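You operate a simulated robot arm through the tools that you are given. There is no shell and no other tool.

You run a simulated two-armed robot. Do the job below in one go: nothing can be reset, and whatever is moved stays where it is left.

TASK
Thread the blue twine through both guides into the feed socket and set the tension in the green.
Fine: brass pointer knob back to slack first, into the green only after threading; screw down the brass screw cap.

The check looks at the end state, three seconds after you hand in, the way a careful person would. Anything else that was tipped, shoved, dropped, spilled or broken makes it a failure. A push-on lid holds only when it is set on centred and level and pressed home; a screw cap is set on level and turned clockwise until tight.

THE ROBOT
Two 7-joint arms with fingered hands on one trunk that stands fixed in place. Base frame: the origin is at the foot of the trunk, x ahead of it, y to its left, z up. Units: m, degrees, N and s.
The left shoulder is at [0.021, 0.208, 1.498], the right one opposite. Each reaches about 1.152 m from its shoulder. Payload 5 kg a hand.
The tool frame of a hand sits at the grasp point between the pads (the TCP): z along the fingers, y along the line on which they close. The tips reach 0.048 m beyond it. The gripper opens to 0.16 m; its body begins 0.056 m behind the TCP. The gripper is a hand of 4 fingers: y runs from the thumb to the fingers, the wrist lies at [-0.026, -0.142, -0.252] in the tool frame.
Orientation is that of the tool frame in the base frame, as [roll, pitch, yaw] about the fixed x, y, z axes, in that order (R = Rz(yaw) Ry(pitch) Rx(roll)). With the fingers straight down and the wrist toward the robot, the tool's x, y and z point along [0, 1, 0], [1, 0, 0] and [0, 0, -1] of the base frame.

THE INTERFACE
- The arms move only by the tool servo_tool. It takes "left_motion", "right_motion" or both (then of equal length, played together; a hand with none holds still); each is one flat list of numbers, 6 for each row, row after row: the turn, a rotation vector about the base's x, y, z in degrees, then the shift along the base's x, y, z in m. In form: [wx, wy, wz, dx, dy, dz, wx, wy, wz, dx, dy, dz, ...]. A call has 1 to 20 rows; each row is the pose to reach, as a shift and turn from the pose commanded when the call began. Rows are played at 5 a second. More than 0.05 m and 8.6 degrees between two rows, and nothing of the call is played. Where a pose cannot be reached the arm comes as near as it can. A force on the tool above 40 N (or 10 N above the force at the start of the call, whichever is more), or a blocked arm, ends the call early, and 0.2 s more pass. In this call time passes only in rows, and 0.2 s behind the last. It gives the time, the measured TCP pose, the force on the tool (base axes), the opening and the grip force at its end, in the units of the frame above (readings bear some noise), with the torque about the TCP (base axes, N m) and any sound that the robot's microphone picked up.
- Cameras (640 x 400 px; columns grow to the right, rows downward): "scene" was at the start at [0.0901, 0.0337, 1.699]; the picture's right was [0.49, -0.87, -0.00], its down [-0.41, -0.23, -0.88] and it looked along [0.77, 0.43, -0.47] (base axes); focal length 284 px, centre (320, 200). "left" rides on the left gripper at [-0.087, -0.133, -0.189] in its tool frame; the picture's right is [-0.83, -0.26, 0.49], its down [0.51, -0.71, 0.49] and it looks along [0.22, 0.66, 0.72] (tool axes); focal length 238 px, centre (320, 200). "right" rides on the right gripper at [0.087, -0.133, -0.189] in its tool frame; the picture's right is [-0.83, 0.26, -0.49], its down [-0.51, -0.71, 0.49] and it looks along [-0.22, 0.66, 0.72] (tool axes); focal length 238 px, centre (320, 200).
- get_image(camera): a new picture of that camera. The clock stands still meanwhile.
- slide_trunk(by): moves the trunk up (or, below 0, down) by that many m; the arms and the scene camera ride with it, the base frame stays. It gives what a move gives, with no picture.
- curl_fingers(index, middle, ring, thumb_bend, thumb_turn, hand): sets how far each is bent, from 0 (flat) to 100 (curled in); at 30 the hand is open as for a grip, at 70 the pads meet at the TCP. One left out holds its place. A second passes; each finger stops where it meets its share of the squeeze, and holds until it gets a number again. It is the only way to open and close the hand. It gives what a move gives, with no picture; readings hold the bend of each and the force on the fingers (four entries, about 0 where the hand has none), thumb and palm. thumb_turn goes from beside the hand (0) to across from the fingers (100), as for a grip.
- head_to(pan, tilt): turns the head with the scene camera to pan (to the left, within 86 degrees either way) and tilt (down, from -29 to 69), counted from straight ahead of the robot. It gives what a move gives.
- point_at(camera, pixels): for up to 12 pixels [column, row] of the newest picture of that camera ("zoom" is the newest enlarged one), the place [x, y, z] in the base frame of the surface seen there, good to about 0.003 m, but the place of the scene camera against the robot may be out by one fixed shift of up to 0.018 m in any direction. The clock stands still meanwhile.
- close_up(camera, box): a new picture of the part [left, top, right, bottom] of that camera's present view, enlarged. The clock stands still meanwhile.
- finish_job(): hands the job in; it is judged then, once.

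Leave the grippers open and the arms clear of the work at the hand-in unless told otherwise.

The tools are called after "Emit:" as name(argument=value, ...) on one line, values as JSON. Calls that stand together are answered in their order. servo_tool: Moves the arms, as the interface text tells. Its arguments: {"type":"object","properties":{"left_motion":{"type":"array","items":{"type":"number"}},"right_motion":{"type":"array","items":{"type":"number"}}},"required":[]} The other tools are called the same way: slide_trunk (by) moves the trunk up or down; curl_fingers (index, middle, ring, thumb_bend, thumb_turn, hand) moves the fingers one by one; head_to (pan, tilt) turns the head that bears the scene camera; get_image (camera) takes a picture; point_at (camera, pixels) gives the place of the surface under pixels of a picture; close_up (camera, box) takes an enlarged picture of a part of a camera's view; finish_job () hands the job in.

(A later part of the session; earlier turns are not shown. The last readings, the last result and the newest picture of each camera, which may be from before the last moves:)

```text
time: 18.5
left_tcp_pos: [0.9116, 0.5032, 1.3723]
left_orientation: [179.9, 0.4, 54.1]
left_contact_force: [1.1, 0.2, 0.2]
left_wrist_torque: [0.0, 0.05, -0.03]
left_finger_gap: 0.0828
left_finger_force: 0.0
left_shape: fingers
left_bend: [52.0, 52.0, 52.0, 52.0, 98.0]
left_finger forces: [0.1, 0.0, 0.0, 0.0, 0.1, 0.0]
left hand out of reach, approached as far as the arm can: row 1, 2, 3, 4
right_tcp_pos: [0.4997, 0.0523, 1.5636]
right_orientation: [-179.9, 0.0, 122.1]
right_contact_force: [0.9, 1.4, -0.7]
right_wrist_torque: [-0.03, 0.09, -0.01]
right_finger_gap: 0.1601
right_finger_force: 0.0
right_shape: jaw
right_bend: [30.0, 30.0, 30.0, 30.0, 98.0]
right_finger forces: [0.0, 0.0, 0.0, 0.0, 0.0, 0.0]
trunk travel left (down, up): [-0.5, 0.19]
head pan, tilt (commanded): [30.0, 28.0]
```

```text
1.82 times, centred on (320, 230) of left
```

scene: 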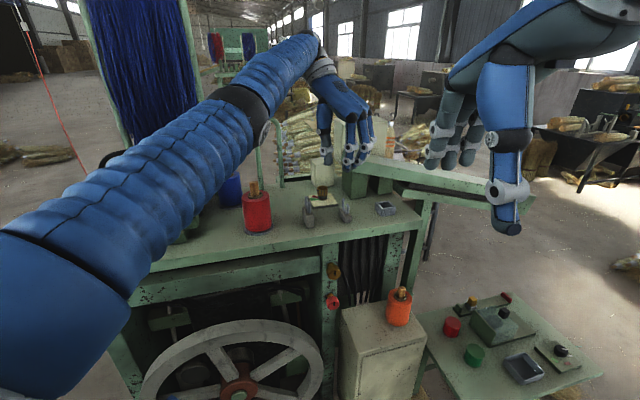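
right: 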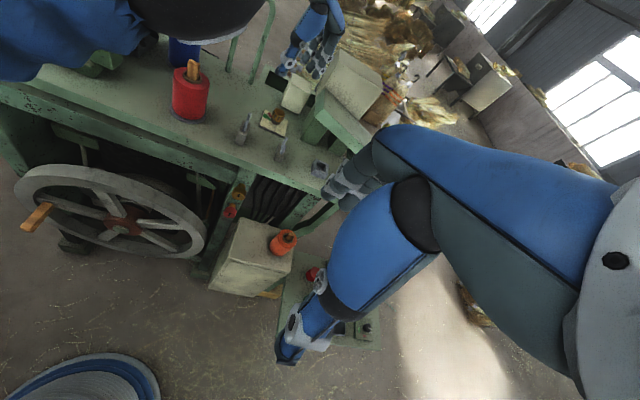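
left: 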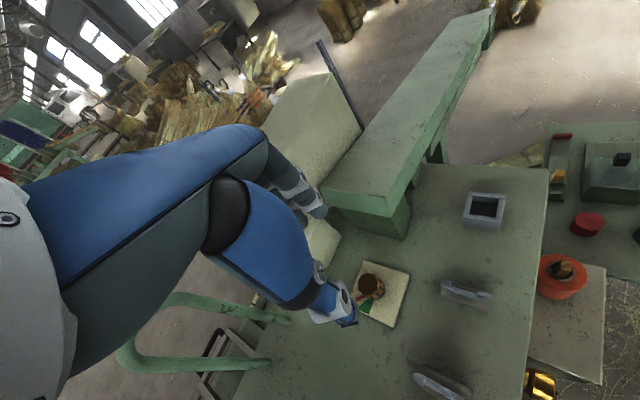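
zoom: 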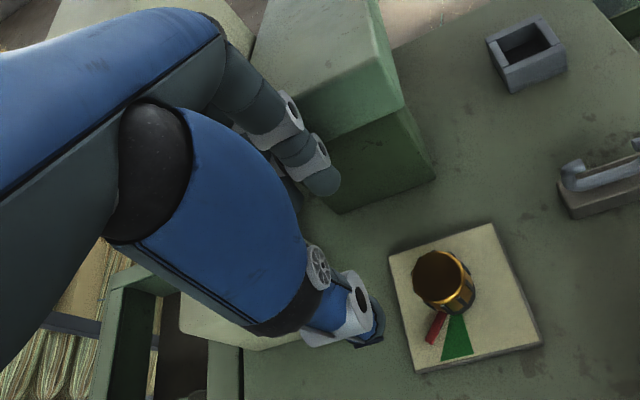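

The arm has drifted into a poor posture, now at (0.912,0.503,1.372), and it didn't follow my request. The fingertips are near the beam end, so I'll back out straight up first, then unwind to yaw 90° and come back toward the robot.

Emit:
servo_tool(left_motion=[0, 0, 0, 0, 0, 0.03, 0, 0, 0, 0, 0, 0.06, 0, 0, 0, 0, 0, 0.1])

```text
time: 19.3
left_tcp_pos: [0.8938, 0.499, 1.4587]
left_orientation: [179.7, 0.1, 54.3]
left_contact_force: [-0.8, -0.5, -1.8]
left_wrist_torque: [-0.06, -0.06, 0.01]
left_finger_gap: 0.0831
left_finger_force: 0.1
left_shape: fingers
left_bend: [52.0, 52.0, 52.0, 52.0, 97.0]
left_finger forces: [0.0, 0.0, 0.0, 0.0, 0.0, 0.1]
left hand out of reach, approached as far as the arm can: row 2, 3
right_tcp_pos: [0.496, 0.0524, 1.5643]
right_orientation: [-180.0, 0.0, 122.2]
right_contact_force: [-0.8, 0.0, -0.1]
right_wrist_torque: [0.02, -0.09, -0.01]
right_finger_gap: 0.1599
right_finger_force: 0.0
right_shape: jaw
right_bend: [30.0, 30.0, 30.0, 30.0, 98.0]
right_finger forces: [0.0, 0.0, 0.1, 0.0, 0.0, 0.0]
trunk travel left (down, up): [-0.5, 0.19]
head pan, tilt (commanded): [30.0, 28.0]
```

Now I'll unwind: turn +36° to yaw 90 while coming back toward the robot and slightly up.

Emit:
servo_tool(left_motion=[0, 0, 6, -0.03, 0, 0.01, 0, 0, 12, -0.06, 0, 0.02, 0, 0, 18, -0.09, 0, 0.03, 0, 0, 24, -0.12, 0, 0.04, 0, 0, 30, -0.15, 0, 0.05, 0, 0, 36, -0.18, 0, 0.06])

Emit:
get_image(camera="scene")

```text
time: 20.7
left_tcp_pos: [0.7148, 0.4961, 1.519]
left_orientation: [179.8, 0.0, 90.4]
left_contact_force: [0.1, 0.4, 0.0]
left_wrist_torque: [0.08, -0.04, -0.01]
left_finger_gap: 0.0831
left_finger_force: 0.1
left_shape: fingers
left_bend: [52.0, 52.0, 52.0, 52.0, 98.0]
left_finger forces: [0.1, 0.0, 0.0, 0.1, 0.0, 0.1]
right_tcp_pos: [0.4967, 0.0515, 1.5651]
right_orientation: [179.9, 0.0, 122.1]
right_contact_force: [-0.1, -0.1, 0.2]
right_wrist_torque: [0.02, -0.13, -0.04]
right_finger_gap: 0.1598
right_finger_force: 0.0
right_shape: jaw
right_bend: [30.0, 30.0, 30.0, 30.0, 97.0]
right_finger forces: [0.1, 0.0, 0.0, 0.1, 0.0, 0.1]
trunk travel left (down, up): [-0.5, 0.19]
head pan, tilt (commanded): [30.0, 28.0]
```

```text
taken
```

scene: 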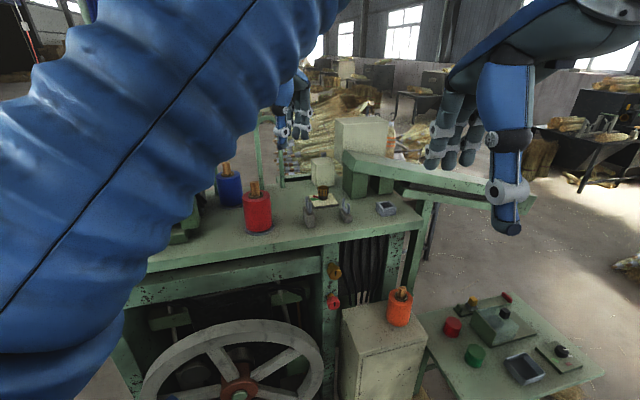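

The arm is in a comfortable posture again (yaw 90°). Reach was the limit when stretched high, and a lower wrist is nearer. I'll move over the knob at z≈1.40 first, then turn only −35°.

Emit:
servo_tool(left_motion=[0, 0, 0, 0.029, -0.003, -0.024, 0, 0, 0, 0.058, -0.006, -0.048, 0, 0, 0, 0.087, -0.009, -0.072, 0, 0, 0, 0.116, -0.012, -0.096, 0, 0, 0, 0.1455, -0.0156, -0.119, 0, 0, -7, 0.1455, -0.0156, -0.119, 0, 0, -14, 0.1455, -0.0156, -0.119, 0, 0, -21, 0.1455, -0.0156, -0.119, 0, 0, -28, 0.1455, -0.0156, -0.119, 0, 0, -35, 0.1455, -0.0156, -0.119])

Emit:
close_up(camera="right", box=[230, 30, 350, 150])

Emit:
close_up(camera="left", box=[200, 120, 440, 340])

```text
time: 22.9
left_tcp_pos: [0.8613, 0.4832, 1.3992]
left_orientation: [179.8, 0.2, 55.2]
left_contact_force: [-0.7, 0.1, -0.3]
left_wrist_torque: [-0.03, 0.01, -0.03]
left_finger_gap: 0.083
left_finger_force: 0.0
left_shape: fingers
left_bend: [52.0, 52.0, 52.0, 52.0, 98.0]
left_finger forces: [0.0, 0.1, 0.0, 0.0, 0.0, 0.0]
right_tcp_pos: [0.4991, 0.0519, 1.5625]
right_orientation: [-179.8, 0.1, 122.0]
right_contact_force: [-0.3, 0.9, 0.9]
right_wrist_torque: [-0.1, 0.01, 0.01]
right_finger_gap: 0.1598
right_finger_force: 0.1
right_shape: jaw
right_bend: [30.0, 30.0, 30.0, 30.0, 97.0]
right_finger forces: [0.1, 0.1, 0.1, 0.1, 0.0, 0.0]
trunk travel left (down, up): [-0.5, 0.19]
head pan, tilt (commanded): [30.0, 28.0]
```

```text
3.33 times, centred on (290, 90) of right
```

zoom: 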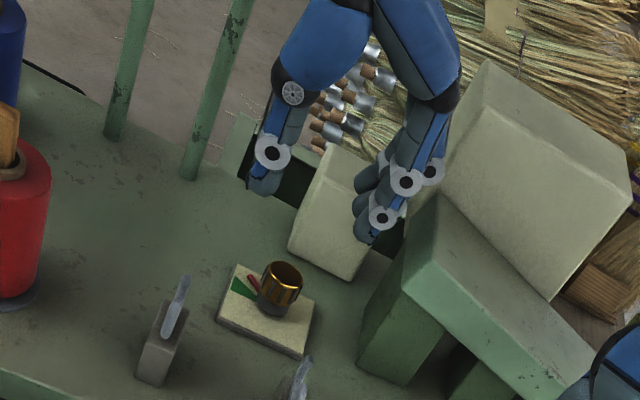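

```text
1.82 times, centred on (320, 230) of left
```

zoom: 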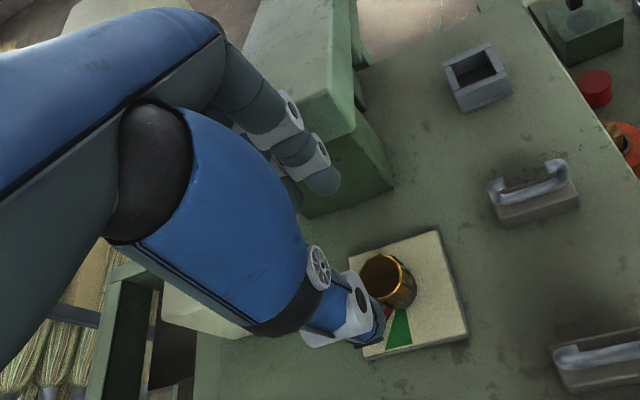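

The hand is over the knob at yaw 55°. I'll narrow the grip slightly to bend 56 (gap ~0.067 against the 0.036 knob) so the fingers stay clear of the beam, then lower to z≈1.285.

Emit:
curl_fingers(hand="left", index=56, middle=56, ring=56, thumb_bend=56)

Emit:
servo_tool(left_motion=[0, 0, 0, -0.001, -0.0025, -0.03, 0, 0, 0, -0.001, -0.0025, -0.06, 0, 0, 0, -0.001, -0.0025, -0.08, 0, 0, 0, -0.001, -0.0025, -0.1, 0, 0, 0, -0.001, -0.0025, -0.114])

Emit:
close_up(camera="right", box=[240, 70, 340, 150])

Emit:
close_up(camera="left", box=[240, 160, 400, 300])

```text
time: 23.9
left_tcp_pos: [0.8616, 0.4833, 1.3991]
left_orientation: [179.8, 0.1, 55.3]
left_contact_force: [0.0, 0.1, -0.4]
left_wrist_torque: [-0.01, 0.03, -0.02]
left_finger_gap: 0.068
left_finger_force: 0.0
left_shape: fingers
left_bend: [56.0, 56.0, 56.0, 56.0, 98.0]
left_finger forces: [0.0, 0.1, 0.1, 0.1, 0.1, 0.1]
right_tcp_pos: [0.4993, 0.0511, 1.5638]
right_orientation: [-180.0, 0.0, 122.1]
right_contact_force: [-0.8, 0.3, 0.4]
right_wrist_torque: [0.01, 0.03, -0.04]
right_finger_gap: 0.1595
right_finger_force: 0.1
right_shape: jaw
right_bend: [30.0, 30.0, 30.0, 30.0, 97.0]
right_finger forces: [0.0, 0.1, 0.0, 0.0, 0.0, 0.0]
trunk travel left (down, up): [-0.5, 0.19]
head pan, tilt (commanded): [30.0, 28.0]
```

```text
time: 25.1
left_tcp_pos: [0.8604, 0.4811, 1.285]
left_orientation: [179.8, 0.1, 55.2]
left_contact_force: [0.5, -0.1, 1.1]
left_wrist_torque: [0.0, 0.01, 0.0]
left_finger_gap: 0.0678
left_finger_force: 0.0
left_shape: fingers
left_bend: [56.0, 56.0, 56.0, 56.0, 98.0]
left_finger forces: [0.1, 0.1, 0.1, 0.0, 0.0, 0.1]
right_tcp_pos: [0.4992, 0.0523, 1.563]
right_orientation: [179.9, -0.1, 122.1]
right_contact_force: [-0.4, 0.3, -0.1]
right_wrist_torque: [0.0, 0.0, -0.02]
right_finger_gap: 0.1599
right_finger_force: 0.1
right_shape: jaw
right_bend: [30.0, 30.0, 30.0, 30.0, 97.0]
right_finger forces: [0.0, 0.0, 0.1, 0.0, 0.0, 0.1]
trunk travel left (down, up): [-0.5, 0.19]
head pan, tilt (commanded): [30.0, 28.0]
```

```text
5.00 times, centred on (290, 110) of right
```

zoom: 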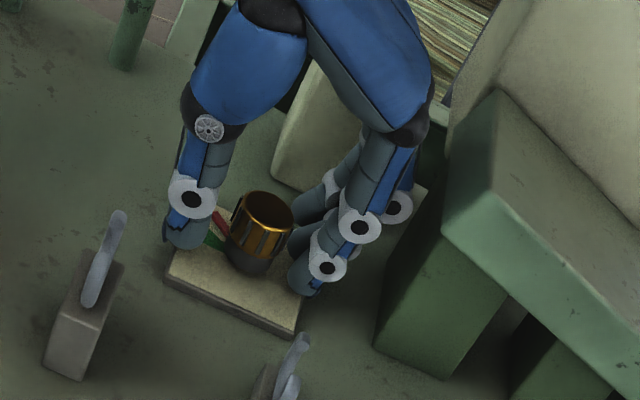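

```text
2.86 times, centred on (320, 230) of left
```

zoom: 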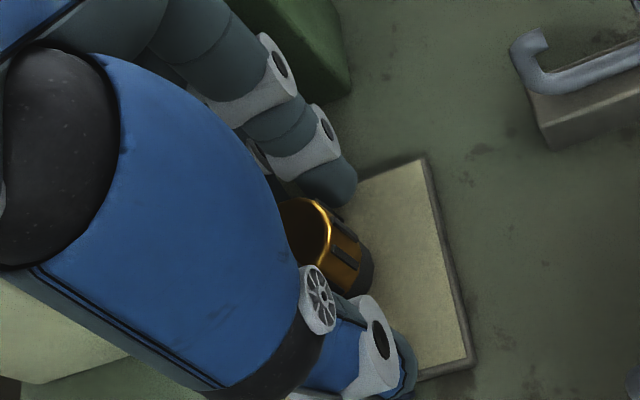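

The knob sits between the thumb and fingers with the pointer clear of the thumb. Now I'll close on it.

Emit:
curl_fingers(hand="left", index=72, middle=72, ring=72, thumb_bend=72)

Emit:
close_up(camera="right", box=[240, 70, 340, 150])

```text
time: 26.1
left_tcp_pos: [0.8596, 0.4812, 1.2853]
left_orientation: [179.8, 0.1, 55.2]
left_contact_force: [5.3, 1.1, -3.7]
left_wrist_torque: [0.04, -0.12, 0.01]
left_finger_gap: 0.0343
left_finger_force: 13.9
left_shape: fingers
left_bend: [64.0, 65.0, 72.0, 66.0, 97.0]
left_finger forces: [7.9, 8.4, 0.0, 0.0, 11.9, 0.0]
right_tcp_pos: [0.4994, 0.0509, 1.5635]
right_orientation: [179.9, 0.0, 122.0]
right_contact_force: [1.5, -0.6, -0.5]
right_wrist_torque: [-0.02, -0.03, 0.02]
right_finger_gap: 0.1599
right_finger_force: 0.0
right_shape: jaw
right_bend: [30.0, 30.0, 30.0, 30.0, 97.0]
right_finger forces: [0.1, 0.0, 0.0, 0.0, 0.1, 0.0]
trunk travel left (down, up): [-0.5, 0.19]
head pan, tilt (commanded): [30.0, 28.0]
```

```text
5.00 times, centred on (290, 110) of right
```

zoom: 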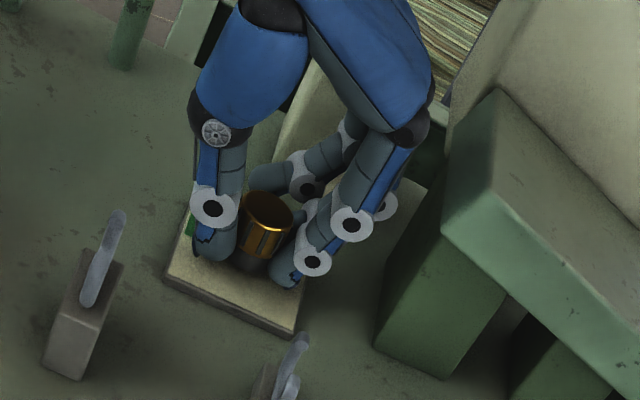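

Index, middle and thumb hold the knob, with a gap of 0.034 and ~14 N. I'll turn it anticlockwise, +65° in 10 small steps, watching the torque.

Emit:
servo_tool(left_motion=[0, 0, 6.5, 0, 0, 0, 0, 0, 13, 0, 0, 0, 0, 0, 19.5, 0, 0, 0, 0, 0, 26, 0, 0, 0, 0, 0, 32.5, 0, 0, 0, 0, 0, 39, 0, 0, 0, 0, 0, 45.5, 0, 0, 0, 0, 0, 52, 0, 0, 0, 0, 0, 58.5, 0, 0, 0, 0, 0, 65, 0, 0, 0])

Emit:
close_up(camera="right", box=[240, 70, 340, 150])

Emit:
close_up(camera="left", box=[240, 160, 400, 300])

```text
time: 28.3
left_tcp_pos: [0.8615, 0.4791, 1.2846]
left_orientation: [179.8, 0.1, 120.5]
left_contact_force: [5.1, -0.1, -5.6]
left_wrist_torque: [-0.08, -0.11, -0.05]
left_finger_gap: 0.0342
left_finger_force: 14.6
left_shape: fingers
left_bend: [63.0, 66.0, 72.0, 67.0, 96.0]
left_finger forces: [9.6, 6.9, 0.0, 0.0, 12.1, 0.0]
right_tcp_pos: [0.5, 0.0514, 1.5632]
right_orientation: [179.9, -0.1, 122.1]
right_contact_force: [0.2, -0.7, -0.3]
right_wrist_torque: [-0.02, 0.01, -0.01]
right_finger_gap: 0.1597
right_finger_force: 0.1
right_shape: jaw
right_bend: [30.0, 30.0, 30.0, 30.0, 97.0]
right_finger forces: [0.0, 0.1, 0.0, 0.0, 0.1, 0.0]
trunk travel left (down, up): [-0.5, 0.19]
head pan, tilt (commanded): [30.0, 28.0]
```

```text
5.00 times, centred on (290, 110) of right
```

zoom: 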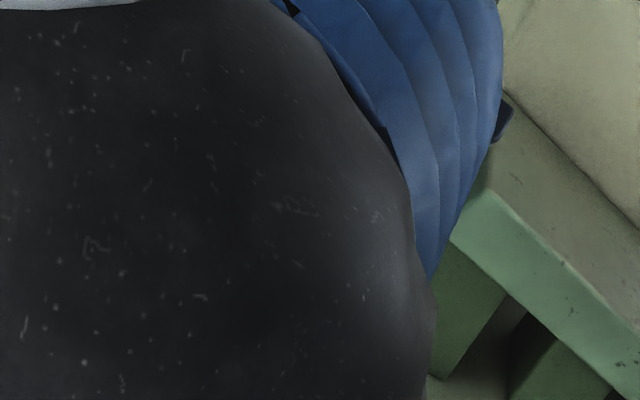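

```text
2.86 times, centred on (320, 230) of left
```

zoom: 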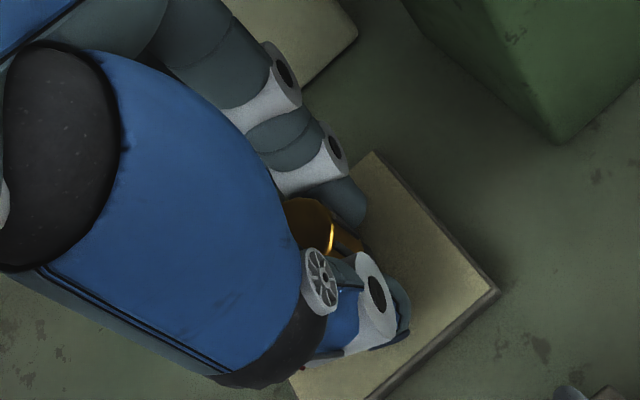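

It turned freely and the torque stayed near zero. To see the result I'll open the fingers, rise 0.06 m and turn back to yaw 90.

Emit:
curl_fingers(hand="left", index=54, middle=54, ring=54, thumb_bend=54)

Emit:
servo_tool(left_motion=[0, 0, 0, 0, 0, 0.03, 0, 0, 0, 0, 0, 0.07, 0, 0, -7, 0, 0, 0.1, 0, 0, -14, 0, 0, 0.1, 0, 0, -21, 0, 0, 0.1, 0, 0, -28, 0, 0, 0.1, 0, 0, -35, 0, 0, 0.1, 0, 0, -42, 0, 0, 0.1, 0, 0, -49, 0, 0, 0.1, 0, 0, -56, 0, 0, 0.1, 0, 0, -63, 0, 0, 0.1])

Emit:
close_up(camera="left", box=[280, 200, 440, 340])

Emit:
close_up(camera="right", box=[240, 70, 340, 150])

```text
time: 29.3
left_tcp_pos: [0.8598, 0.4804, 1.2864]
left_orientation: [179.9, 0.1, 120.2]
left_contact_force: [0.3, -0.1, -0.1]
left_wrist_torque: [0.01, 0.01, 0.03]
left_finger_gap: 0.075
left_finger_force: 0.0
left_shape: fingers
left_bend: [54.0, 54.0, 54.0, 54.0, 97.0]
left_finger forces: [0.1, 0.1, 0.0, 0.0, 0.1, 0.0]
right_tcp_pos: [0.4982, 0.0521, 1.5644]
right_orientation: [180.0, -0.1, 122.1]
right_contact_force: [-0.3, 0.6, 0.1]
right_wrist_torque: [0.02, 0.06, 0.01]
right_finger_gap: 0.1601
right_finger_force: 0.1
right_shape: jaw
right_bend: [30.0, 30.0, 30.0, 30.0, 97.0]
right_finger forces: [0.1, 0.0, 0.0, 0.0, 0.0, 0.0]
trunk travel left (down, up): [-0.5, 0.19]
head pan, tilt (commanded): [30.0, 28.0]
```

```text
time: 31.7
left_tcp_pos: [0.8592, 0.4804, 1.3852]
left_orientation: [179.8, 0.1, 57.2]
left_contact_force: [0.1, -0.2, 0.4]
left_wrist_torque: [-0.01, 0.01, 0.0]
left_finger_gap: 0.0747
left_finger_force: 0.2
left_shape: fingers
left_bend: [54.0, 54.0, 54.0, 54.0, 97.0]
left_finger forces: [0.1, 0.1, 0.1, 0.1, 0.1, 0.0]
right_tcp_pos: [0.4979, 0.053, 1.5636]
right_orientation: [179.9, 0.0, 122.1]
right_contact_force: [0.4, -0.1, 0.2]
right_wrist_torque: [-0.04, 0.0, 0.0]
right_finger_gap: 0.1599
right_finger_force: 0.0
right_shape: jaw
right_bend: [30.0, 30.0, 30.0, 30.0, 97.0]
right_finger forces: [0.1, 0.0, 0.1, 0.0, 0.0, 0.0]
trunk travel left (down, up): [-0.5, 0.19]
head pan, tilt (commanded): [30.0, 28.0]
```

```text
2.86 times, centred on (360, 270) of left
```

zoom: 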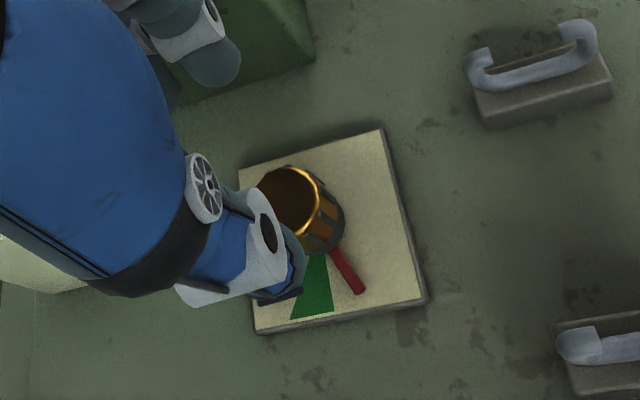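

```text
5.00 times, centred on (290, 110) of right
```

zoom: 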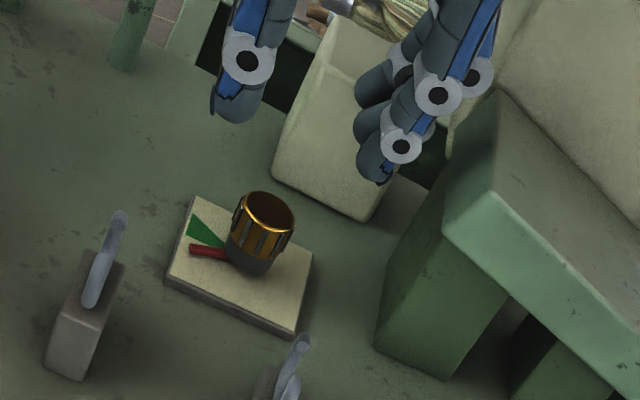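

The pointer swung past the green, now about 150°. There's been no stop yet, so I'll continue: descend to z≈1.292 (fingertips above the pointer bar), regrip and turn another +65°.

Emit:
servo_tool(left_motion=[0, 0, 0, 0.0005, 0, -0.03, 0, 0, 0, 0.0005, 0, -0.06, 0, 0, 0, 0.0005, 0, -0.08, 0, 0, 0, 0.0005, 0, -0.093])

Emit:
curl_fingers(hand="left", index=72, middle=72, ring=66, thumb_bend=72)

Emit:
close_up(camera="right", box=[240, 70, 340, 150])

```text
time: 32.7
left_tcp_pos: [0.8582, 0.4786, 1.2933]
left_orientation: [179.9, 0.1, 57.3]
left_contact_force: [0.0, 0.6, 0.2]
left_wrist_torque: [-0.01, 0.06, 0.02]
left_finger_gap: 0.0748
left_finger_force: 0.0
left_shape: fingers
left_bend: [54.0, 54.0, 54.0, 54.0, 97.0]
left_finger forces: [0.0, 0.0, 0.0, 0.1, 0.1, 0.1]
right_tcp_pos: [0.4992, 0.0526, 1.5633]
right_orientation: [180.0, 0.0, 122.1]
right_contact_force: [0.4, 0.4, -0.5]
right_wrist_torque: [-0.02, 0.06, 0.01]
right_finger_gap: 0.1597
right_finger_force: 0.1
right_shape: jaw
right_bend: [30.0, 30.0, 30.0, 30.0, 97.0]
right_finger forces: [0.1, 0.0, 0.0, 0.0, 0.0, 0.0]
trunk travel left (down, up): [-0.5, 0.19]
head pan, tilt (commanded): [30.0, 28.0]
```

```text
time: 33.7
left_tcp_pos: [0.8592, 0.4794, 1.2928]
left_orientation: [179.8, 0.1, 57.2]
left_contact_force: [6.9, 0.3, -1.5]
left_wrist_torque: [-0.02, -0.3, -0.04]
left_finger_gap: 0.0326
left_finger_force: 14.2
left_shape: fingers
left_bend: [64.0, 65.0, 66.0, 67.0, 97.0]
left_finger forces: [8.2, 9.1, 0.0, 0.1, 11.1, 0.0]
right_tcp_pos: [0.4982, 0.0509, 1.5626]
right_orientation: [-180.0, 0.0, 122.0]
right_contact_force: [-0.6, 1.2, 0.1]
right_wrist_torque: [0.04, -0.03, 0.04]
right_finger_gap: 0.1601
right_finger_force: 0.1
right_shape: jaw
right_bend: [30.0, 30.0, 30.0, 30.0, 97.0]
right_finger forces: [0.1, 0.1, 0.0, 0.1, 0.0, 0.0]
trunk travel left (down, up): [-0.5, 0.19]
head pan, tilt (commanded): [30.0, 28.0]
```

```text
5.00 times, centred on (290, 110) of right
```

zoom: 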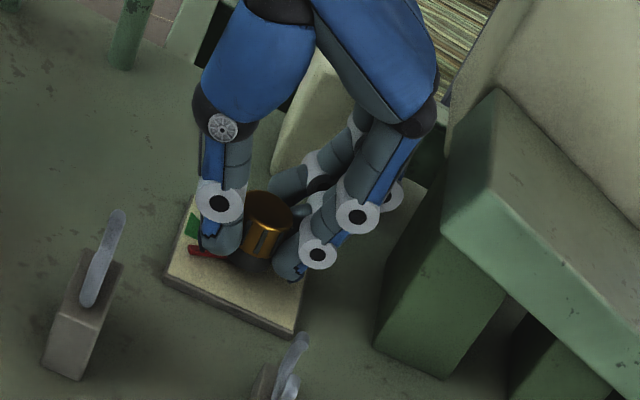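

The grip is firm again (~14 N) with the pointer under the thumb. I'll turn a further +65° anticlockwise in small steps.

Emit:
servo_tool(left_motion=[0, 0, 6.5, 0, 0, 0, 0, 0, 13, 0, 0, 0, 0, 0, 19.5, 0, 0, 0, 0, 0, 26, 0, 0, 0, 0, 0, 32.5, 0, 0, 0, 0, 0, 39, 0, 0, 0, 0, 0, 45.5, 0, 0, 0, 0, 0, 52, 0, 0, 0, 0, 0, 58.5, 0, 0, 0, 0, 0, 65, 0, 0, 0])

Emit:
close_up(camera="left", box=[240, 160, 400, 300])

```text
time: 35.9
left_tcp_pos: [0.8622, 0.4785, 1.2931]
left_orientation: [179.8, 0.0, 122.3]
left_contact_force: [8.4, -7.4, 0.2]
left_wrist_torque: [-0.28, -0.36, -0.35]
left_finger_gap: 0.0328
left_finger_force: 15.5
left_shape: fingers
left_bend: [64.0, 65.0, 66.0, 67.0, 97.0]
left_finger forces: [12.2, 7.0, 0.0, 0.0, 12.6, 0.0]
right_tcp_pos: [0.4991, 0.0483, 1.5636]
right_orientation: [-179.9, -0.2, 122.0]
right_contact_force: [0.8, -0.3, 0.0]
right_wrist_torque: [0.02, 0.02, 0.01]
right_finger_gap: 0.1597
right_finger_force: 0.0
right_shape: jaw
right_bend: [30.0, 30.0, 30.0, 30.0, 97.0]
right_finger forces: [0.1, 0.0, 0.0, 0.1, 0.0, 0.0]
trunk travel left (down, up): [-0.5, 0.19]
head pan, tilt (commanded): [30.0, 28.0]
```

```text
2.86 times, centred on (320, 230) of left
```

zoom: 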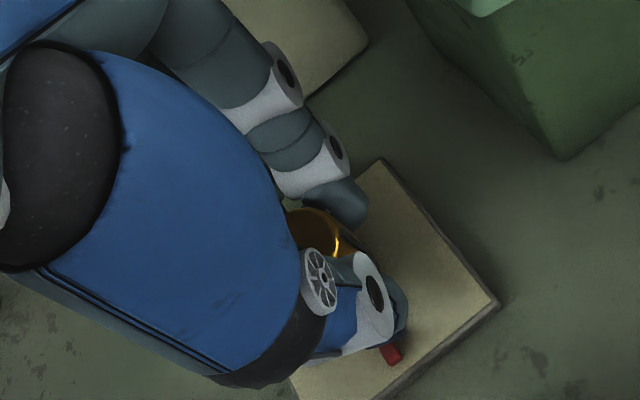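

The torque about z rose to −0.35 N·m and side forces appeared, which suggests a stop was reached. I'll open, lift and turn back to look at where the pointer rests.

Emit:
curl_fingers(hand="left", index=54, middle=54, ring=54, thumb_bend=54)

Emit:
servo_tool(left_motion=[0, 0, 0, 0, 0, 0.03, 0, 0, 0, 0, 0, 0.07, 0, 0, -7, 0, 0, 0.1, 0, 0, -14, 0, 0, 0.1, 0, 0, -21, 0, 0, 0.1, 0, 0, -28, 0, 0, 0.1, 0, 0, -35, 0, 0, 0.1, 0, 0, -42, 0, 0, 0.1, 0, 0, -49, 0, 0, 0.1, 0, 0, -56, 0, 0, 0.1, 0, 0, -63, 0, 0, 0.1])

Emit:
close_up(camera="left", box=[280, 200, 440, 340])

Emit:
close_up(camera="right", box=[240, 70, 340, 150])

```text
time: 36.9
left_tcp_pos: [0.861, 0.4818, 1.2931]
left_orientation: [179.8, 0.1, 122.2]
left_contact_force: [0.3, 0.8, 0.3]
left_wrist_torque: [-0.05, -0.01, 0.02]
left_finger_gap: 0.0746
left_finger_force: 0.2
left_shape: fingers
left_bend: [54.0, 54.0, 54.0, 54.0, 97.0]
left_finger forces: [0.1, 0.0, 0.0, 0.0, 0.1, 0.0]
right_tcp_pos: [0.4986, 0.052, 1.5639]
right_orientation: [-180.0, 0.1, 122.2]
right_contact_force: [0.2, 0.3, -0.5]
right_wrist_torque: [0.0, 0.03, 0.04]
right_finger_gap: 0.1601
right_finger_force: 0.1
right_shape: jaw
right_bend: [30.0, 30.0, 30.0, 30.0, 97.0]
right_finger forces: [0.0, 0.0, 0.0, 0.1, 0.1, 0.0]
trunk travel left (down, up): [-0.5, 0.19]
head pan, tilt (commanded): [30.0, 28.0]
```

```text
time: 39.3
left_tcp_pos: [0.8603, 0.481, 1.3907]
left_orientation: [179.8, 0.1, 59.2]
left_contact_force: [0.4, 0.6, -1.0]
left_wrist_torque: [-0.04, 0.05, 0.0]
left_finger_gap: 0.0747
left_finger_force: 0.1
left_shape: fingers
left_bend: [54.0, 54.0, 54.0, 54.0, 97.0]
left_finger forces: [0.0, 0.0, 0.1, 0.0, 0.0, 0.1]
right_tcp_pos: [0.4995, 0.0525, 1.5647]
right_orientation: [180.0, -0.1, 122.0]
right_contact_force: [-0.4, 0.9, 1.0]
right_wrist_torque: [-0.08, 0.01, -0.01]
right_finger_gap: 0.16
right_finger_force: 0.0
right_shape: jaw
right_bend: [30.0, 30.0, 30.0, 30.0, 97.0]
right_finger forces: [0.0, 0.0, 0.0, 0.1, 0.0, 0.0]
trunk travel left (down, up): [-0.5, 0.19]
head pan, tilt (commanded): [30.0, 28.0]
```

```text
2.86 times, centred on (360, 270) of left
```

zoom: 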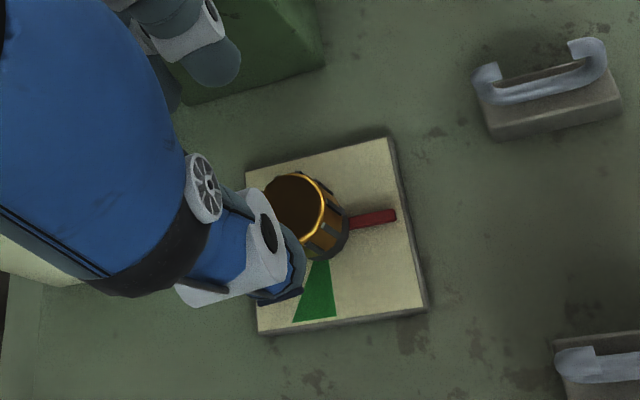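

```text
5.00 times, centred on (290, 110) of right
```

zoom: 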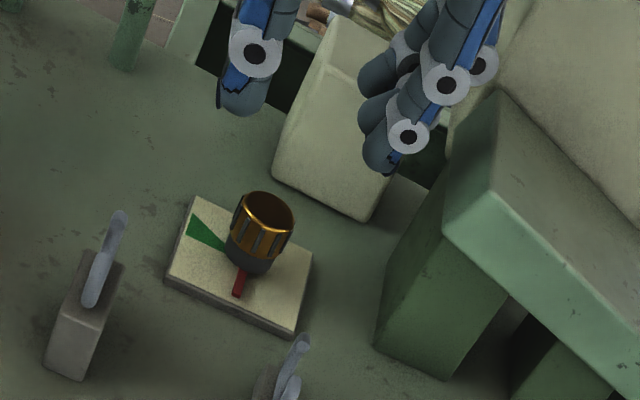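

The pointer moved on and now points toward the front edge. I'll measure its angle at tip (392,215) and root (355,221) of the left zoom.

Emit:
close_up(camera="left", box=[330, 220, 420, 310])

Emit:
point_at(camera="zoom", pixels=[[450, 170], [380, 185], [430, 173], [260, 165], [300, 270]])

```text
4.44 times, centred on (375, 265) of left
```

zoom: 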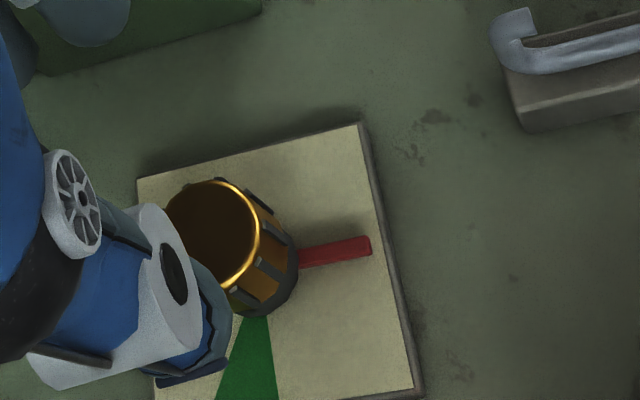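

```text
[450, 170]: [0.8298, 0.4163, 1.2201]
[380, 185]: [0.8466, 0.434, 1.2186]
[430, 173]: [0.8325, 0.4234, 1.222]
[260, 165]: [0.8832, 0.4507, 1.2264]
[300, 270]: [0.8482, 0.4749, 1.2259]
```

Emit:
point_at(camera="zoom", pixels=[[366, 246], [305, 256], [335, 251], [215, 235], [360, 128], [412, 386]])

```text
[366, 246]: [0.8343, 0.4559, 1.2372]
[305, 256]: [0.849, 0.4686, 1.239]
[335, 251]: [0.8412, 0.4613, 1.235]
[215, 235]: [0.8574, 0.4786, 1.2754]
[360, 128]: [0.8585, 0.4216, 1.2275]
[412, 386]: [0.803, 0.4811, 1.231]
```

The pointer is at about 224°, pointing square to the front edge. That's roughly 108° back from the green, so clockwise means tighter. To confirm this is the stop, I'll regrip and try another +20° while watching the torque.

Emit:
servo_tool(left_motion=[0, 0, 5, 0, 0, -0.03, 0, 0, 10, 0, 0, -0.06, 0, 0, 15, 0, 0, -0.08, 0, 0, 20, 0, 0, -0.1])

Emit:
curl_fingers(hand="left", index=72, middle=72, ring=66, thumb_bend=72)

Emit:
servo_tool(left_motion=[0, 0, 5, 0, 0, 0, 0, 0, 10, 0, 0, 0, 0, 0, 15, 0, 0, 0])

```text
time: 40.3
left_tcp_pos: [0.86, 0.4792, 1.2923]
left_orientation: [179.8, 0.0, 79.3]
left_contact_force: [0.0, -0.7, 0.8]
left_wrist_torque: [0.01, 0.05, -0.03]
left_finger_gap: 0.0749
left_finger_force: 0.0
left_shape: fingers
left_bend: [54.0, 54.0, 54.0, 54.0, 97.0]
left_finger forces: [0.0, 0.0, 0.0, 0.1, 0.1, 0.0]
right_tcp_pos: [0.4987, 0.0519, 1.5629]
right_orientation: [180.0, -0.1, 122.1]
right_contact_force: [0.0, -0.4, -0.9]
right_wrist_torque: [0.04, 0.09, 0.01]
right_finger_gap: 0.1598
right_finger_force: 0.0
right_shape: jaw
right_bend: [30.0, 30.0, 30.0, 30.0, 97.0]
right_finger forces: [0.1, 0.1, 0.0, 0.1, 0.1, 0.0]
trunk travel left (down, up): [-0.5, 0.19]
head pan, tilt (commanded): [30.0, 28.0]
```

```text
time: 41.3
left_tcp_pos: [0.8603, 0.4798, 1.2915]
left_orientation: [180.0, 0.1, 79.2]
left_contact_force: [5.8, 2.5, -3.4]
left_wrist_torque: [0.06, -0.19, -0.09]
left_finger_gap: 0.0359
left_finger_force: 13.9
left_shape: fingers
left_bend: [63.0, 65.0, 66.0, 66.0, 97.0]
left_finger forces: [7.7, 7.8, 0.0, 0.1, 11.7, 0.0]
right_tcp_pos: [0.4996, 0.051, 1.5647]
right_orientation: [180.0, 0.1, 122.1]
right_contact_force: [-0.3, -1.0, 0.0]
right_wrist_torque: [0.02, -0.02, -0.01]
right_finger_gap: 0.1598
right_finger_force: 0.1
right_shape: jaw
right_bend: [30.0, 30.0, 30.0, 30.0, 97.0]
right_finger forces: [0.1, 0.1, 0.0, 0.1, 0.1, 0.0]
trunk travel left (down, up): [-0.5, 0.19]
head pan, tilt (commanded): [30.0, 28.0]
```

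```text
time: 42.1
left_tcp_pos: [0.8605, 0.4771, 1.2917]
left_orientation: [179.9, 0.1, 94.2]
left_contact_force: [0.8, -5.3, -3.5]
left_wrist_torque: [-0.22, 0.01, -0.46]
left_finger_gap: 0.0349
left_finger_force: 15.7
left_shape: fingers
left_bend: [64.0, 65.0, 66.0, 66.0, 98.0]
left_finger forces: [10.5, 8.8, 0.1, 0.0, 12.7, 0.0]
right_tcp_pos: [0.4991, 0.0496, 1.5634]
right_orientation: [180.0, -0.1, 122.0]
right_contact_force: [-0.6, -0.3, -1.4]
right_wrist_torque: [0.03, 0.03, 0.01]
right_finger_gap: 0.1599
right_finger_force: 0.0
right_shape: jaw
right_bend: [30.0, 30.0, 30.0, 30.0, 97.0]
right_finger forces: [0.1, 0.0, 0.0, 0.0, 0.0, 0.1]
trunk travel left (down, up): [-0.5, 0.19]
head pan, tilt (commanded): [30.0, 28.0]
```

The torque jumped to −0.46 N·m at once, so that's the end stop: the knob is at slack. I'll open, lift clear and confirm the pointer rests there.

Emit:
curl_fingers(hand="left", index=52, middle=52, ring=52, thumb_bend=52)

Emit:
servo_tool(left_motion=[0, 0, 0, 0, 0, 0.04, 0, 0, 0, 0, 0, 0.08, 0, 0, 0, -0.02, 0, 0.12, 0, 0, 0, -0.06, 0.01, 0.15, 0, 0, 0, -0.1, 0.02, 0.18])

Emit:
close_up(camera="left", box=[340, 160, 480, 260])

Emit:
close_up(camera="right", box=[160, 20, 340, 150])

Emit:
get_image(camera="scene")

```text
time: 43.1
left_tcp_pos: [0.8612, 0.4819, 1.293]
left_orientation: [179.8, 0.1, 94.3]
left_contact_force: [-0.7, 1.0, -0.2]
left_wrist_torque: [0.03, 0.0, 0.02]
left_finger_gap: 0.0828
left_finger_force: 0.0
left_shape: fingers
left_bend: [52.0, 52.0, 52.0, 52.0, 98.0]
left_finger forces: [0.0, 0.1, 0.0, 0.0, 0.0, 0.0]
right_tcp_pos: [0.4984, 0.0524, 1.5641]
right_orientation: [180.0, 0.0, 122.1]
right_contact_force: [-0.1, 0.2, -0.4]
right_wrist_torque: [0.0, -0.02, -0.02]
right_finger_gap: 0.1598
right_finger_force: 0.1
right_shape: jaw
right_bend: [30.0, 30.0, 30.0, 30.0, 97.0]
right_finger forces: [0.1, 0.1, 0.0, 0.1, 0.0, 0.0]
trunk travel left (down, up): [-0.5, 0.19]
head pan, tilt (commanded): [30.0, 28.0]
```

```text
refused: row 4 steps farther than a row can; nothing moved
```

```text
4.00 times, centred on (410, 210) of left
```

zoom: 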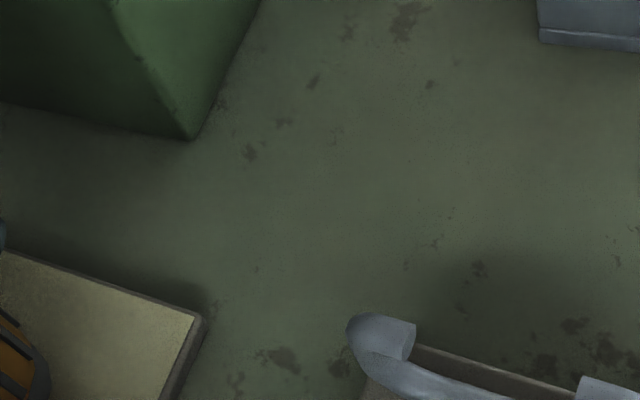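

```text
3.08 times, centred on (250, 85) of right
```

zoom: 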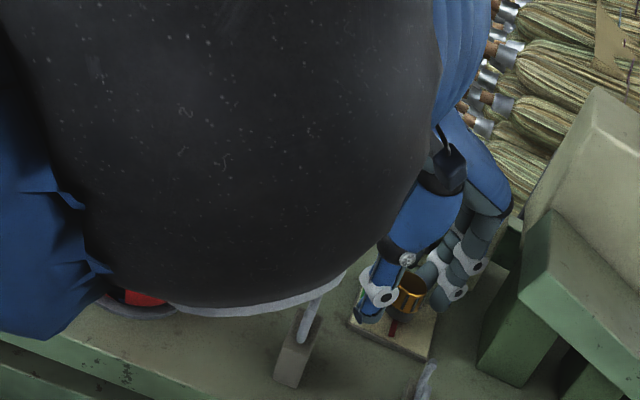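

```text
taken
```

scene: 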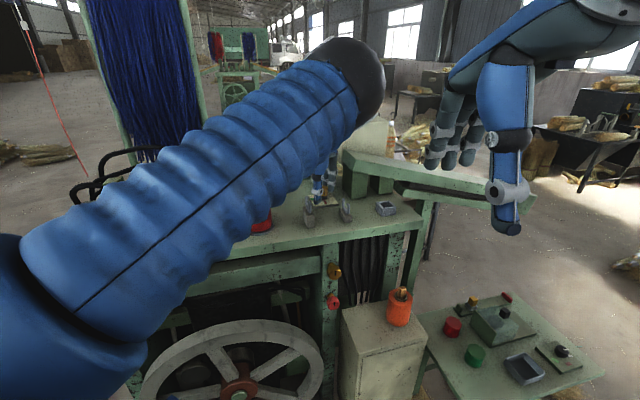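

The last row was too long, so nothing moved. I'll redo it with shorter steps: up first, then back and left toward the spools at about z 1.52.

Emit:
servo_tool(left_motion=[0, 0, 0, 0, 0, 0.04, 0, 0, 0, 0, 0, 0.08, 0, 0, 0, -0.01, 0, 0.12, 0, 0, 0, -0.04, 0.02, 0.15, 0, 0, 0, -0.07, 0.045, 0.175, 0, 0, -2, -0.1, 0.07, 0.2, 0, 0, -4, -0.135, 0.1, 0.21, 0, 0, -4, -0.17, 0.13, 0.22, 0, 0, -4, -0.205, 0.16, 0.23, 0, 0, -4, -0.24, 0.19, 0.24])

Emit:
get_image(camera="left")

Emit:
get_image(camera="right")

Emit:
get_image(camera="scene")

```text
time: 45.3
left_tcp_pos: [0.6184, 0.6715, 1.5346]
left_orientation: [179.7, 0.2, 90.1]
left_contact_force: [0.5, 0.2, -0.8]
left_wrist_torque: [-0.06, -0.02, -0.01]
left_finger_gap: 0.0832
left_finger_force: 0.1
left_shape: fingers
left_bend: [52.0, 52.0, 52.0, 52.0, 98.0]
left_finger forces: [0.0, 0.0, 0.0, 0.0, 0.1, 0.0]
right_tcp_pos: [0.4958, 0.0543, 1.5641]
right_orientation: [180.0, 0.1, 122.1]
right_contact_force: [-1.1, 1.2, -0.1]
right_wrist_torque: [-0.14, -0.12, -0.03]
right_finger_gap: 0.1599
right_finger_force: 0.1
right_shape: jaw
right_bend: [30.0, 30.0, 30.0, 30.0, 97.0]
right_finger forces: [0.0, 0.0, 0.0, 0.0, 0.0, 0.1]
trunk travel left (down, up): [-0.5, 0.19]
head pan, tilt (commanded): [30.0, 28.0]
```

```text
taken
```

left: 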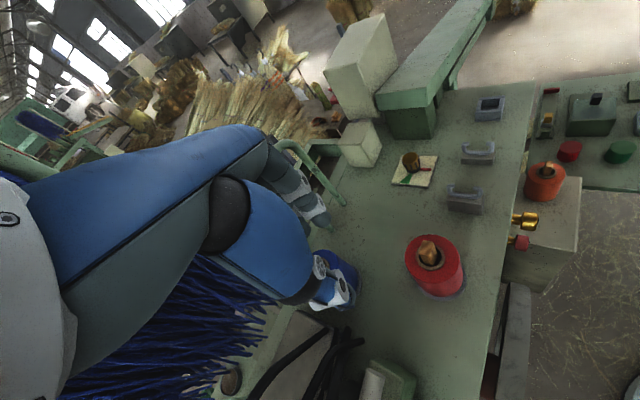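

```text
taken
```

right: 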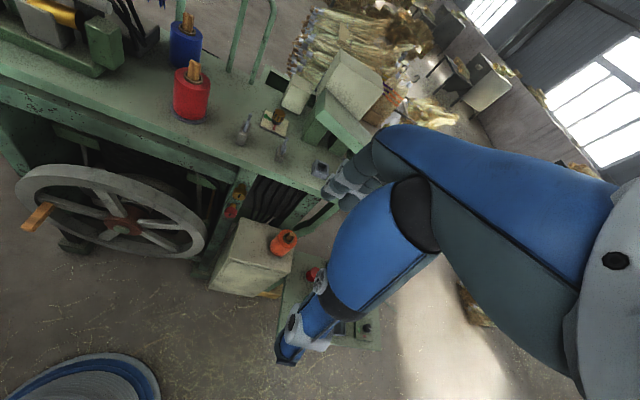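

```text
taken
```

scene: 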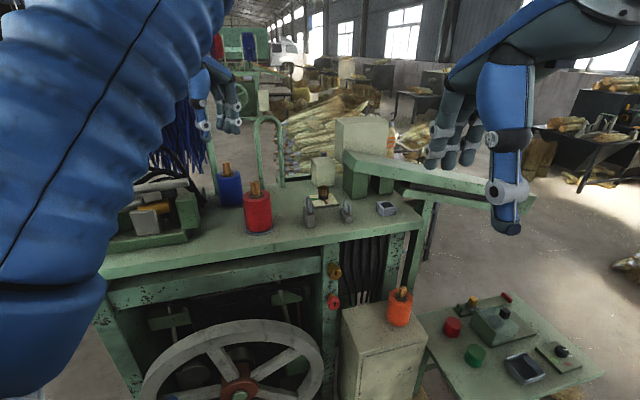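

The right camera now sees the blue spool with its plug at (187,25). I'll zoom in on it there and read its position with that camera, which has no shift.

Emit:
close_up(camera="right", box=[155, 0, 245, 130])

Emit:
close_up(camera="right", box=[165, 0, 213, 75])

```text
3.08 times, centred on (200, 65) of right
```

zoom: 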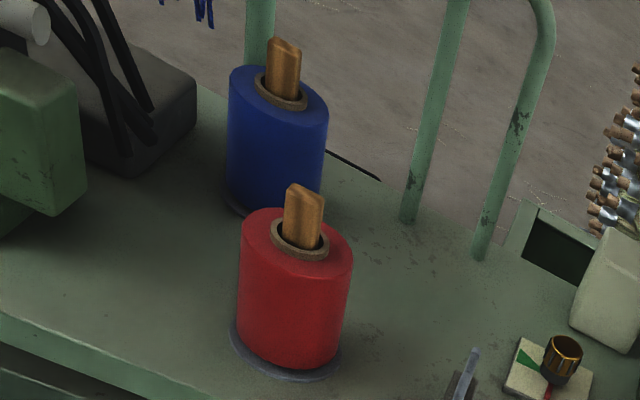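

```text
5.33 times, centred on (189, 38) of right
```

zoom: 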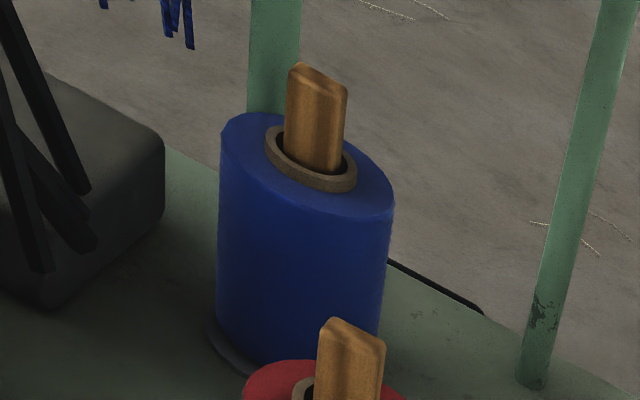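

The plug is a slim wooden block standing well above the core. I'll read its corners, the core ring, the spool and the nearby posts.

Emit:
point_at(camera="zoom", pixels=[[302, 66], [342, 88], [291, 80], [318, 82], [292, 130], [335, 165], [272, 150], [350, 185], [235, 125], [375, 210], [272, 70], [530, 370]])

Emit:
point_at(camera="zoom", pixels=[[313, 120], [340, 130], [290, 110], [225, 330], [300, 350], [130, 150], [60, 80], [30, 100], [85, 185], [360, 335], [330, 325], [255, 370]])

```text
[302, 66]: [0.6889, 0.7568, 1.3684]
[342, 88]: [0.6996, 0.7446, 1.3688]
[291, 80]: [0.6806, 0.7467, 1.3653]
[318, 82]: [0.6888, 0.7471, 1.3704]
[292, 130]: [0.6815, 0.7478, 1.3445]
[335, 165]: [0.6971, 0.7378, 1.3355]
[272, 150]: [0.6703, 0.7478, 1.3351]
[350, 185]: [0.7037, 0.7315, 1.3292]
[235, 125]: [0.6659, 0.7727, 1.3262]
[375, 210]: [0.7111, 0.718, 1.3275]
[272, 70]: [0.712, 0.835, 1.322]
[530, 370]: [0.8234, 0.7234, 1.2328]
```

```text
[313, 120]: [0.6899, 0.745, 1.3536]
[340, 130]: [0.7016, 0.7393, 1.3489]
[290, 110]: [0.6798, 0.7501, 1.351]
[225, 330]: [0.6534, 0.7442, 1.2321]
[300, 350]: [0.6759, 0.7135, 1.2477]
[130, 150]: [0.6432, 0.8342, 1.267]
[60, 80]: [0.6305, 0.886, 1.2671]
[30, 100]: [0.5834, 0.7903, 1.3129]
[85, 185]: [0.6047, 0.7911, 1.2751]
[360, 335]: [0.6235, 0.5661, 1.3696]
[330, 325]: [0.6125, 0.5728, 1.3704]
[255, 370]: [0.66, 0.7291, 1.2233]
```

The blue plug's top is at z≈1.369 and its centre is about (0.690,0.748). A tall green post stands 0.09 m beyond it at (0.712,0.835) and a hoop post at (0.823,0.723). I'll turn the left hand +22° and shift it so its camera sees the plug from above, clear of its own thumb.

Emit:
servo_tool(left_motion=[0, 0, 5.5, -0.015, 0.01, 0, 0, 0, 11, -0.03, 0.02, 0, 0, 0, 16.5, -0.045, 0.035, 0, 0, 0, 22, -0.06, 0.05, 0])

Emit:
get_image(camera="left")

```text
time: 46.3
left_tcp_pos: [0.5597, 0.7218, 1.5325]
left_orientation: [179.8, 0.1, 112.3]
left_contact_force: [-0.8, 0.1, 0.4]
left_wrist_torque: [-0.05, -0.05, 0.0]
left_finger_gap: 0.0829
left_finger_force: 0.0
left_shape: fingers
left_bend: [52.0, 52.0, 52.0, 52.0, 98.0]
left_finger forces: [0.1, 0.0, 0.0, 0.0, 0.1, 0.1]
right_tcp_pos: [0.4974, 0.0518, 1.5631]
right_orientation: [-179.9, 0.0, 122.0]
right_contact_force: [-1.6, 0.0, 0.1]
right_wrist_torque: [-0.01, -0.03, 0.01]
right_finger_gap: 0.1598
right_finger_force: 0.1
right_shape: jaw
right_bend: [30.0, 30.0, 30.0, 30.0, 97.0]
right_finger forces: [0.1, 0.0, 0.0, 0.1, 0.0, 0.0]
trunk travel left (down, up): [-0.5, 0.19]
head pan, tilt (commanded): [30.0, 28.0]
```

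```text
taken
```

left: 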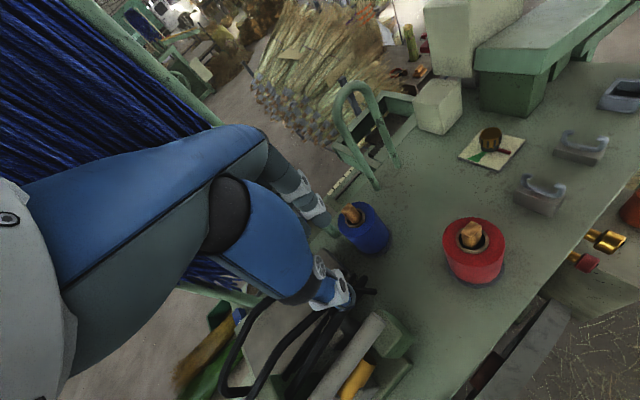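

The blue spool is in plain view at (365,225). I'll zoom on its plug and the tops of both spools.

Emit:
close_up(camera="left", box=[330, 190, 400, 260])

Emit:
point_at(camera="zoom", pixels=[[235, 110], [205, 100], [225, 80], [265, 75], [240, 95], [285, 110], [225, 140], [270, 145], [300, 100], [215, 150], [330, 150], [400, 200]])

```text
5.71 times, centred on (365, 225) of left
```

zoom: 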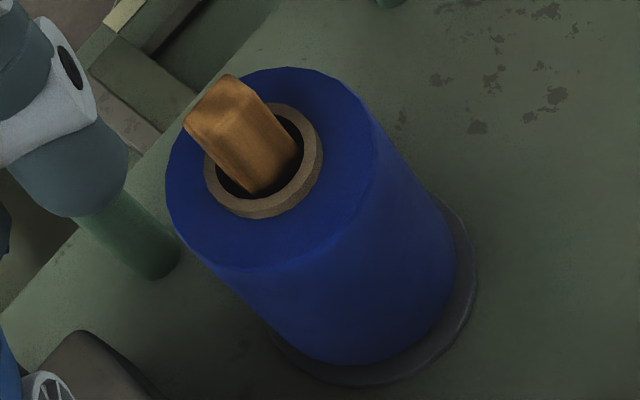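

```text
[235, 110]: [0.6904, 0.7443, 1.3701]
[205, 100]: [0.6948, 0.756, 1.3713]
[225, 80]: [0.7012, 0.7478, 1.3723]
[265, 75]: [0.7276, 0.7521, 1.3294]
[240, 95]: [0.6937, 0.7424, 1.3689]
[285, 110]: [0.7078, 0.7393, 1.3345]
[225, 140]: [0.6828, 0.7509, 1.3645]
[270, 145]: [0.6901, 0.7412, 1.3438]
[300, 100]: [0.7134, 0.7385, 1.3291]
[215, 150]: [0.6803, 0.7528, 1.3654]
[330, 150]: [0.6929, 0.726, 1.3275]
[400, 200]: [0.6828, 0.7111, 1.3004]
```

I'll zoom tighter on just the plug top to find its outline and turn.

Emit:
close_up(camera="left", box=[336, 197, 364, 228])

```text
12.90 times, centred on (350, 212) of left
```

zoom: 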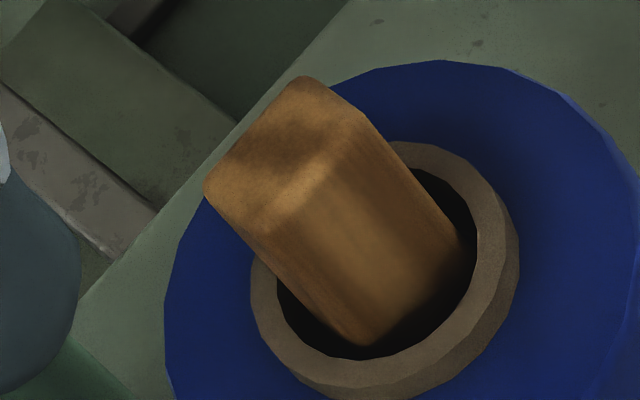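

Emit:
point_at(camera="zoom", pixels=[[216, 186], [302, 86], [354, 122], [262, 224], [285, 155], [330, 230], [455, 240], [365, 340], [270, 310], [505, 240], [390, 380], [400, 150]])

```text
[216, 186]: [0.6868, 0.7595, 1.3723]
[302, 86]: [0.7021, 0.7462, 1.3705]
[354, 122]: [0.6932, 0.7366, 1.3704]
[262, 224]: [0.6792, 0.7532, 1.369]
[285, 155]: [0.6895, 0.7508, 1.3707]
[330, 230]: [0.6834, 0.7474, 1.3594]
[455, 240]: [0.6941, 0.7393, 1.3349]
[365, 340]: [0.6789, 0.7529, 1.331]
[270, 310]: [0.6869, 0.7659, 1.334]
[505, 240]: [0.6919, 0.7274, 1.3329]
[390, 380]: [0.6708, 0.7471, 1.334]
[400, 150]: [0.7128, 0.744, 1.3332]
```

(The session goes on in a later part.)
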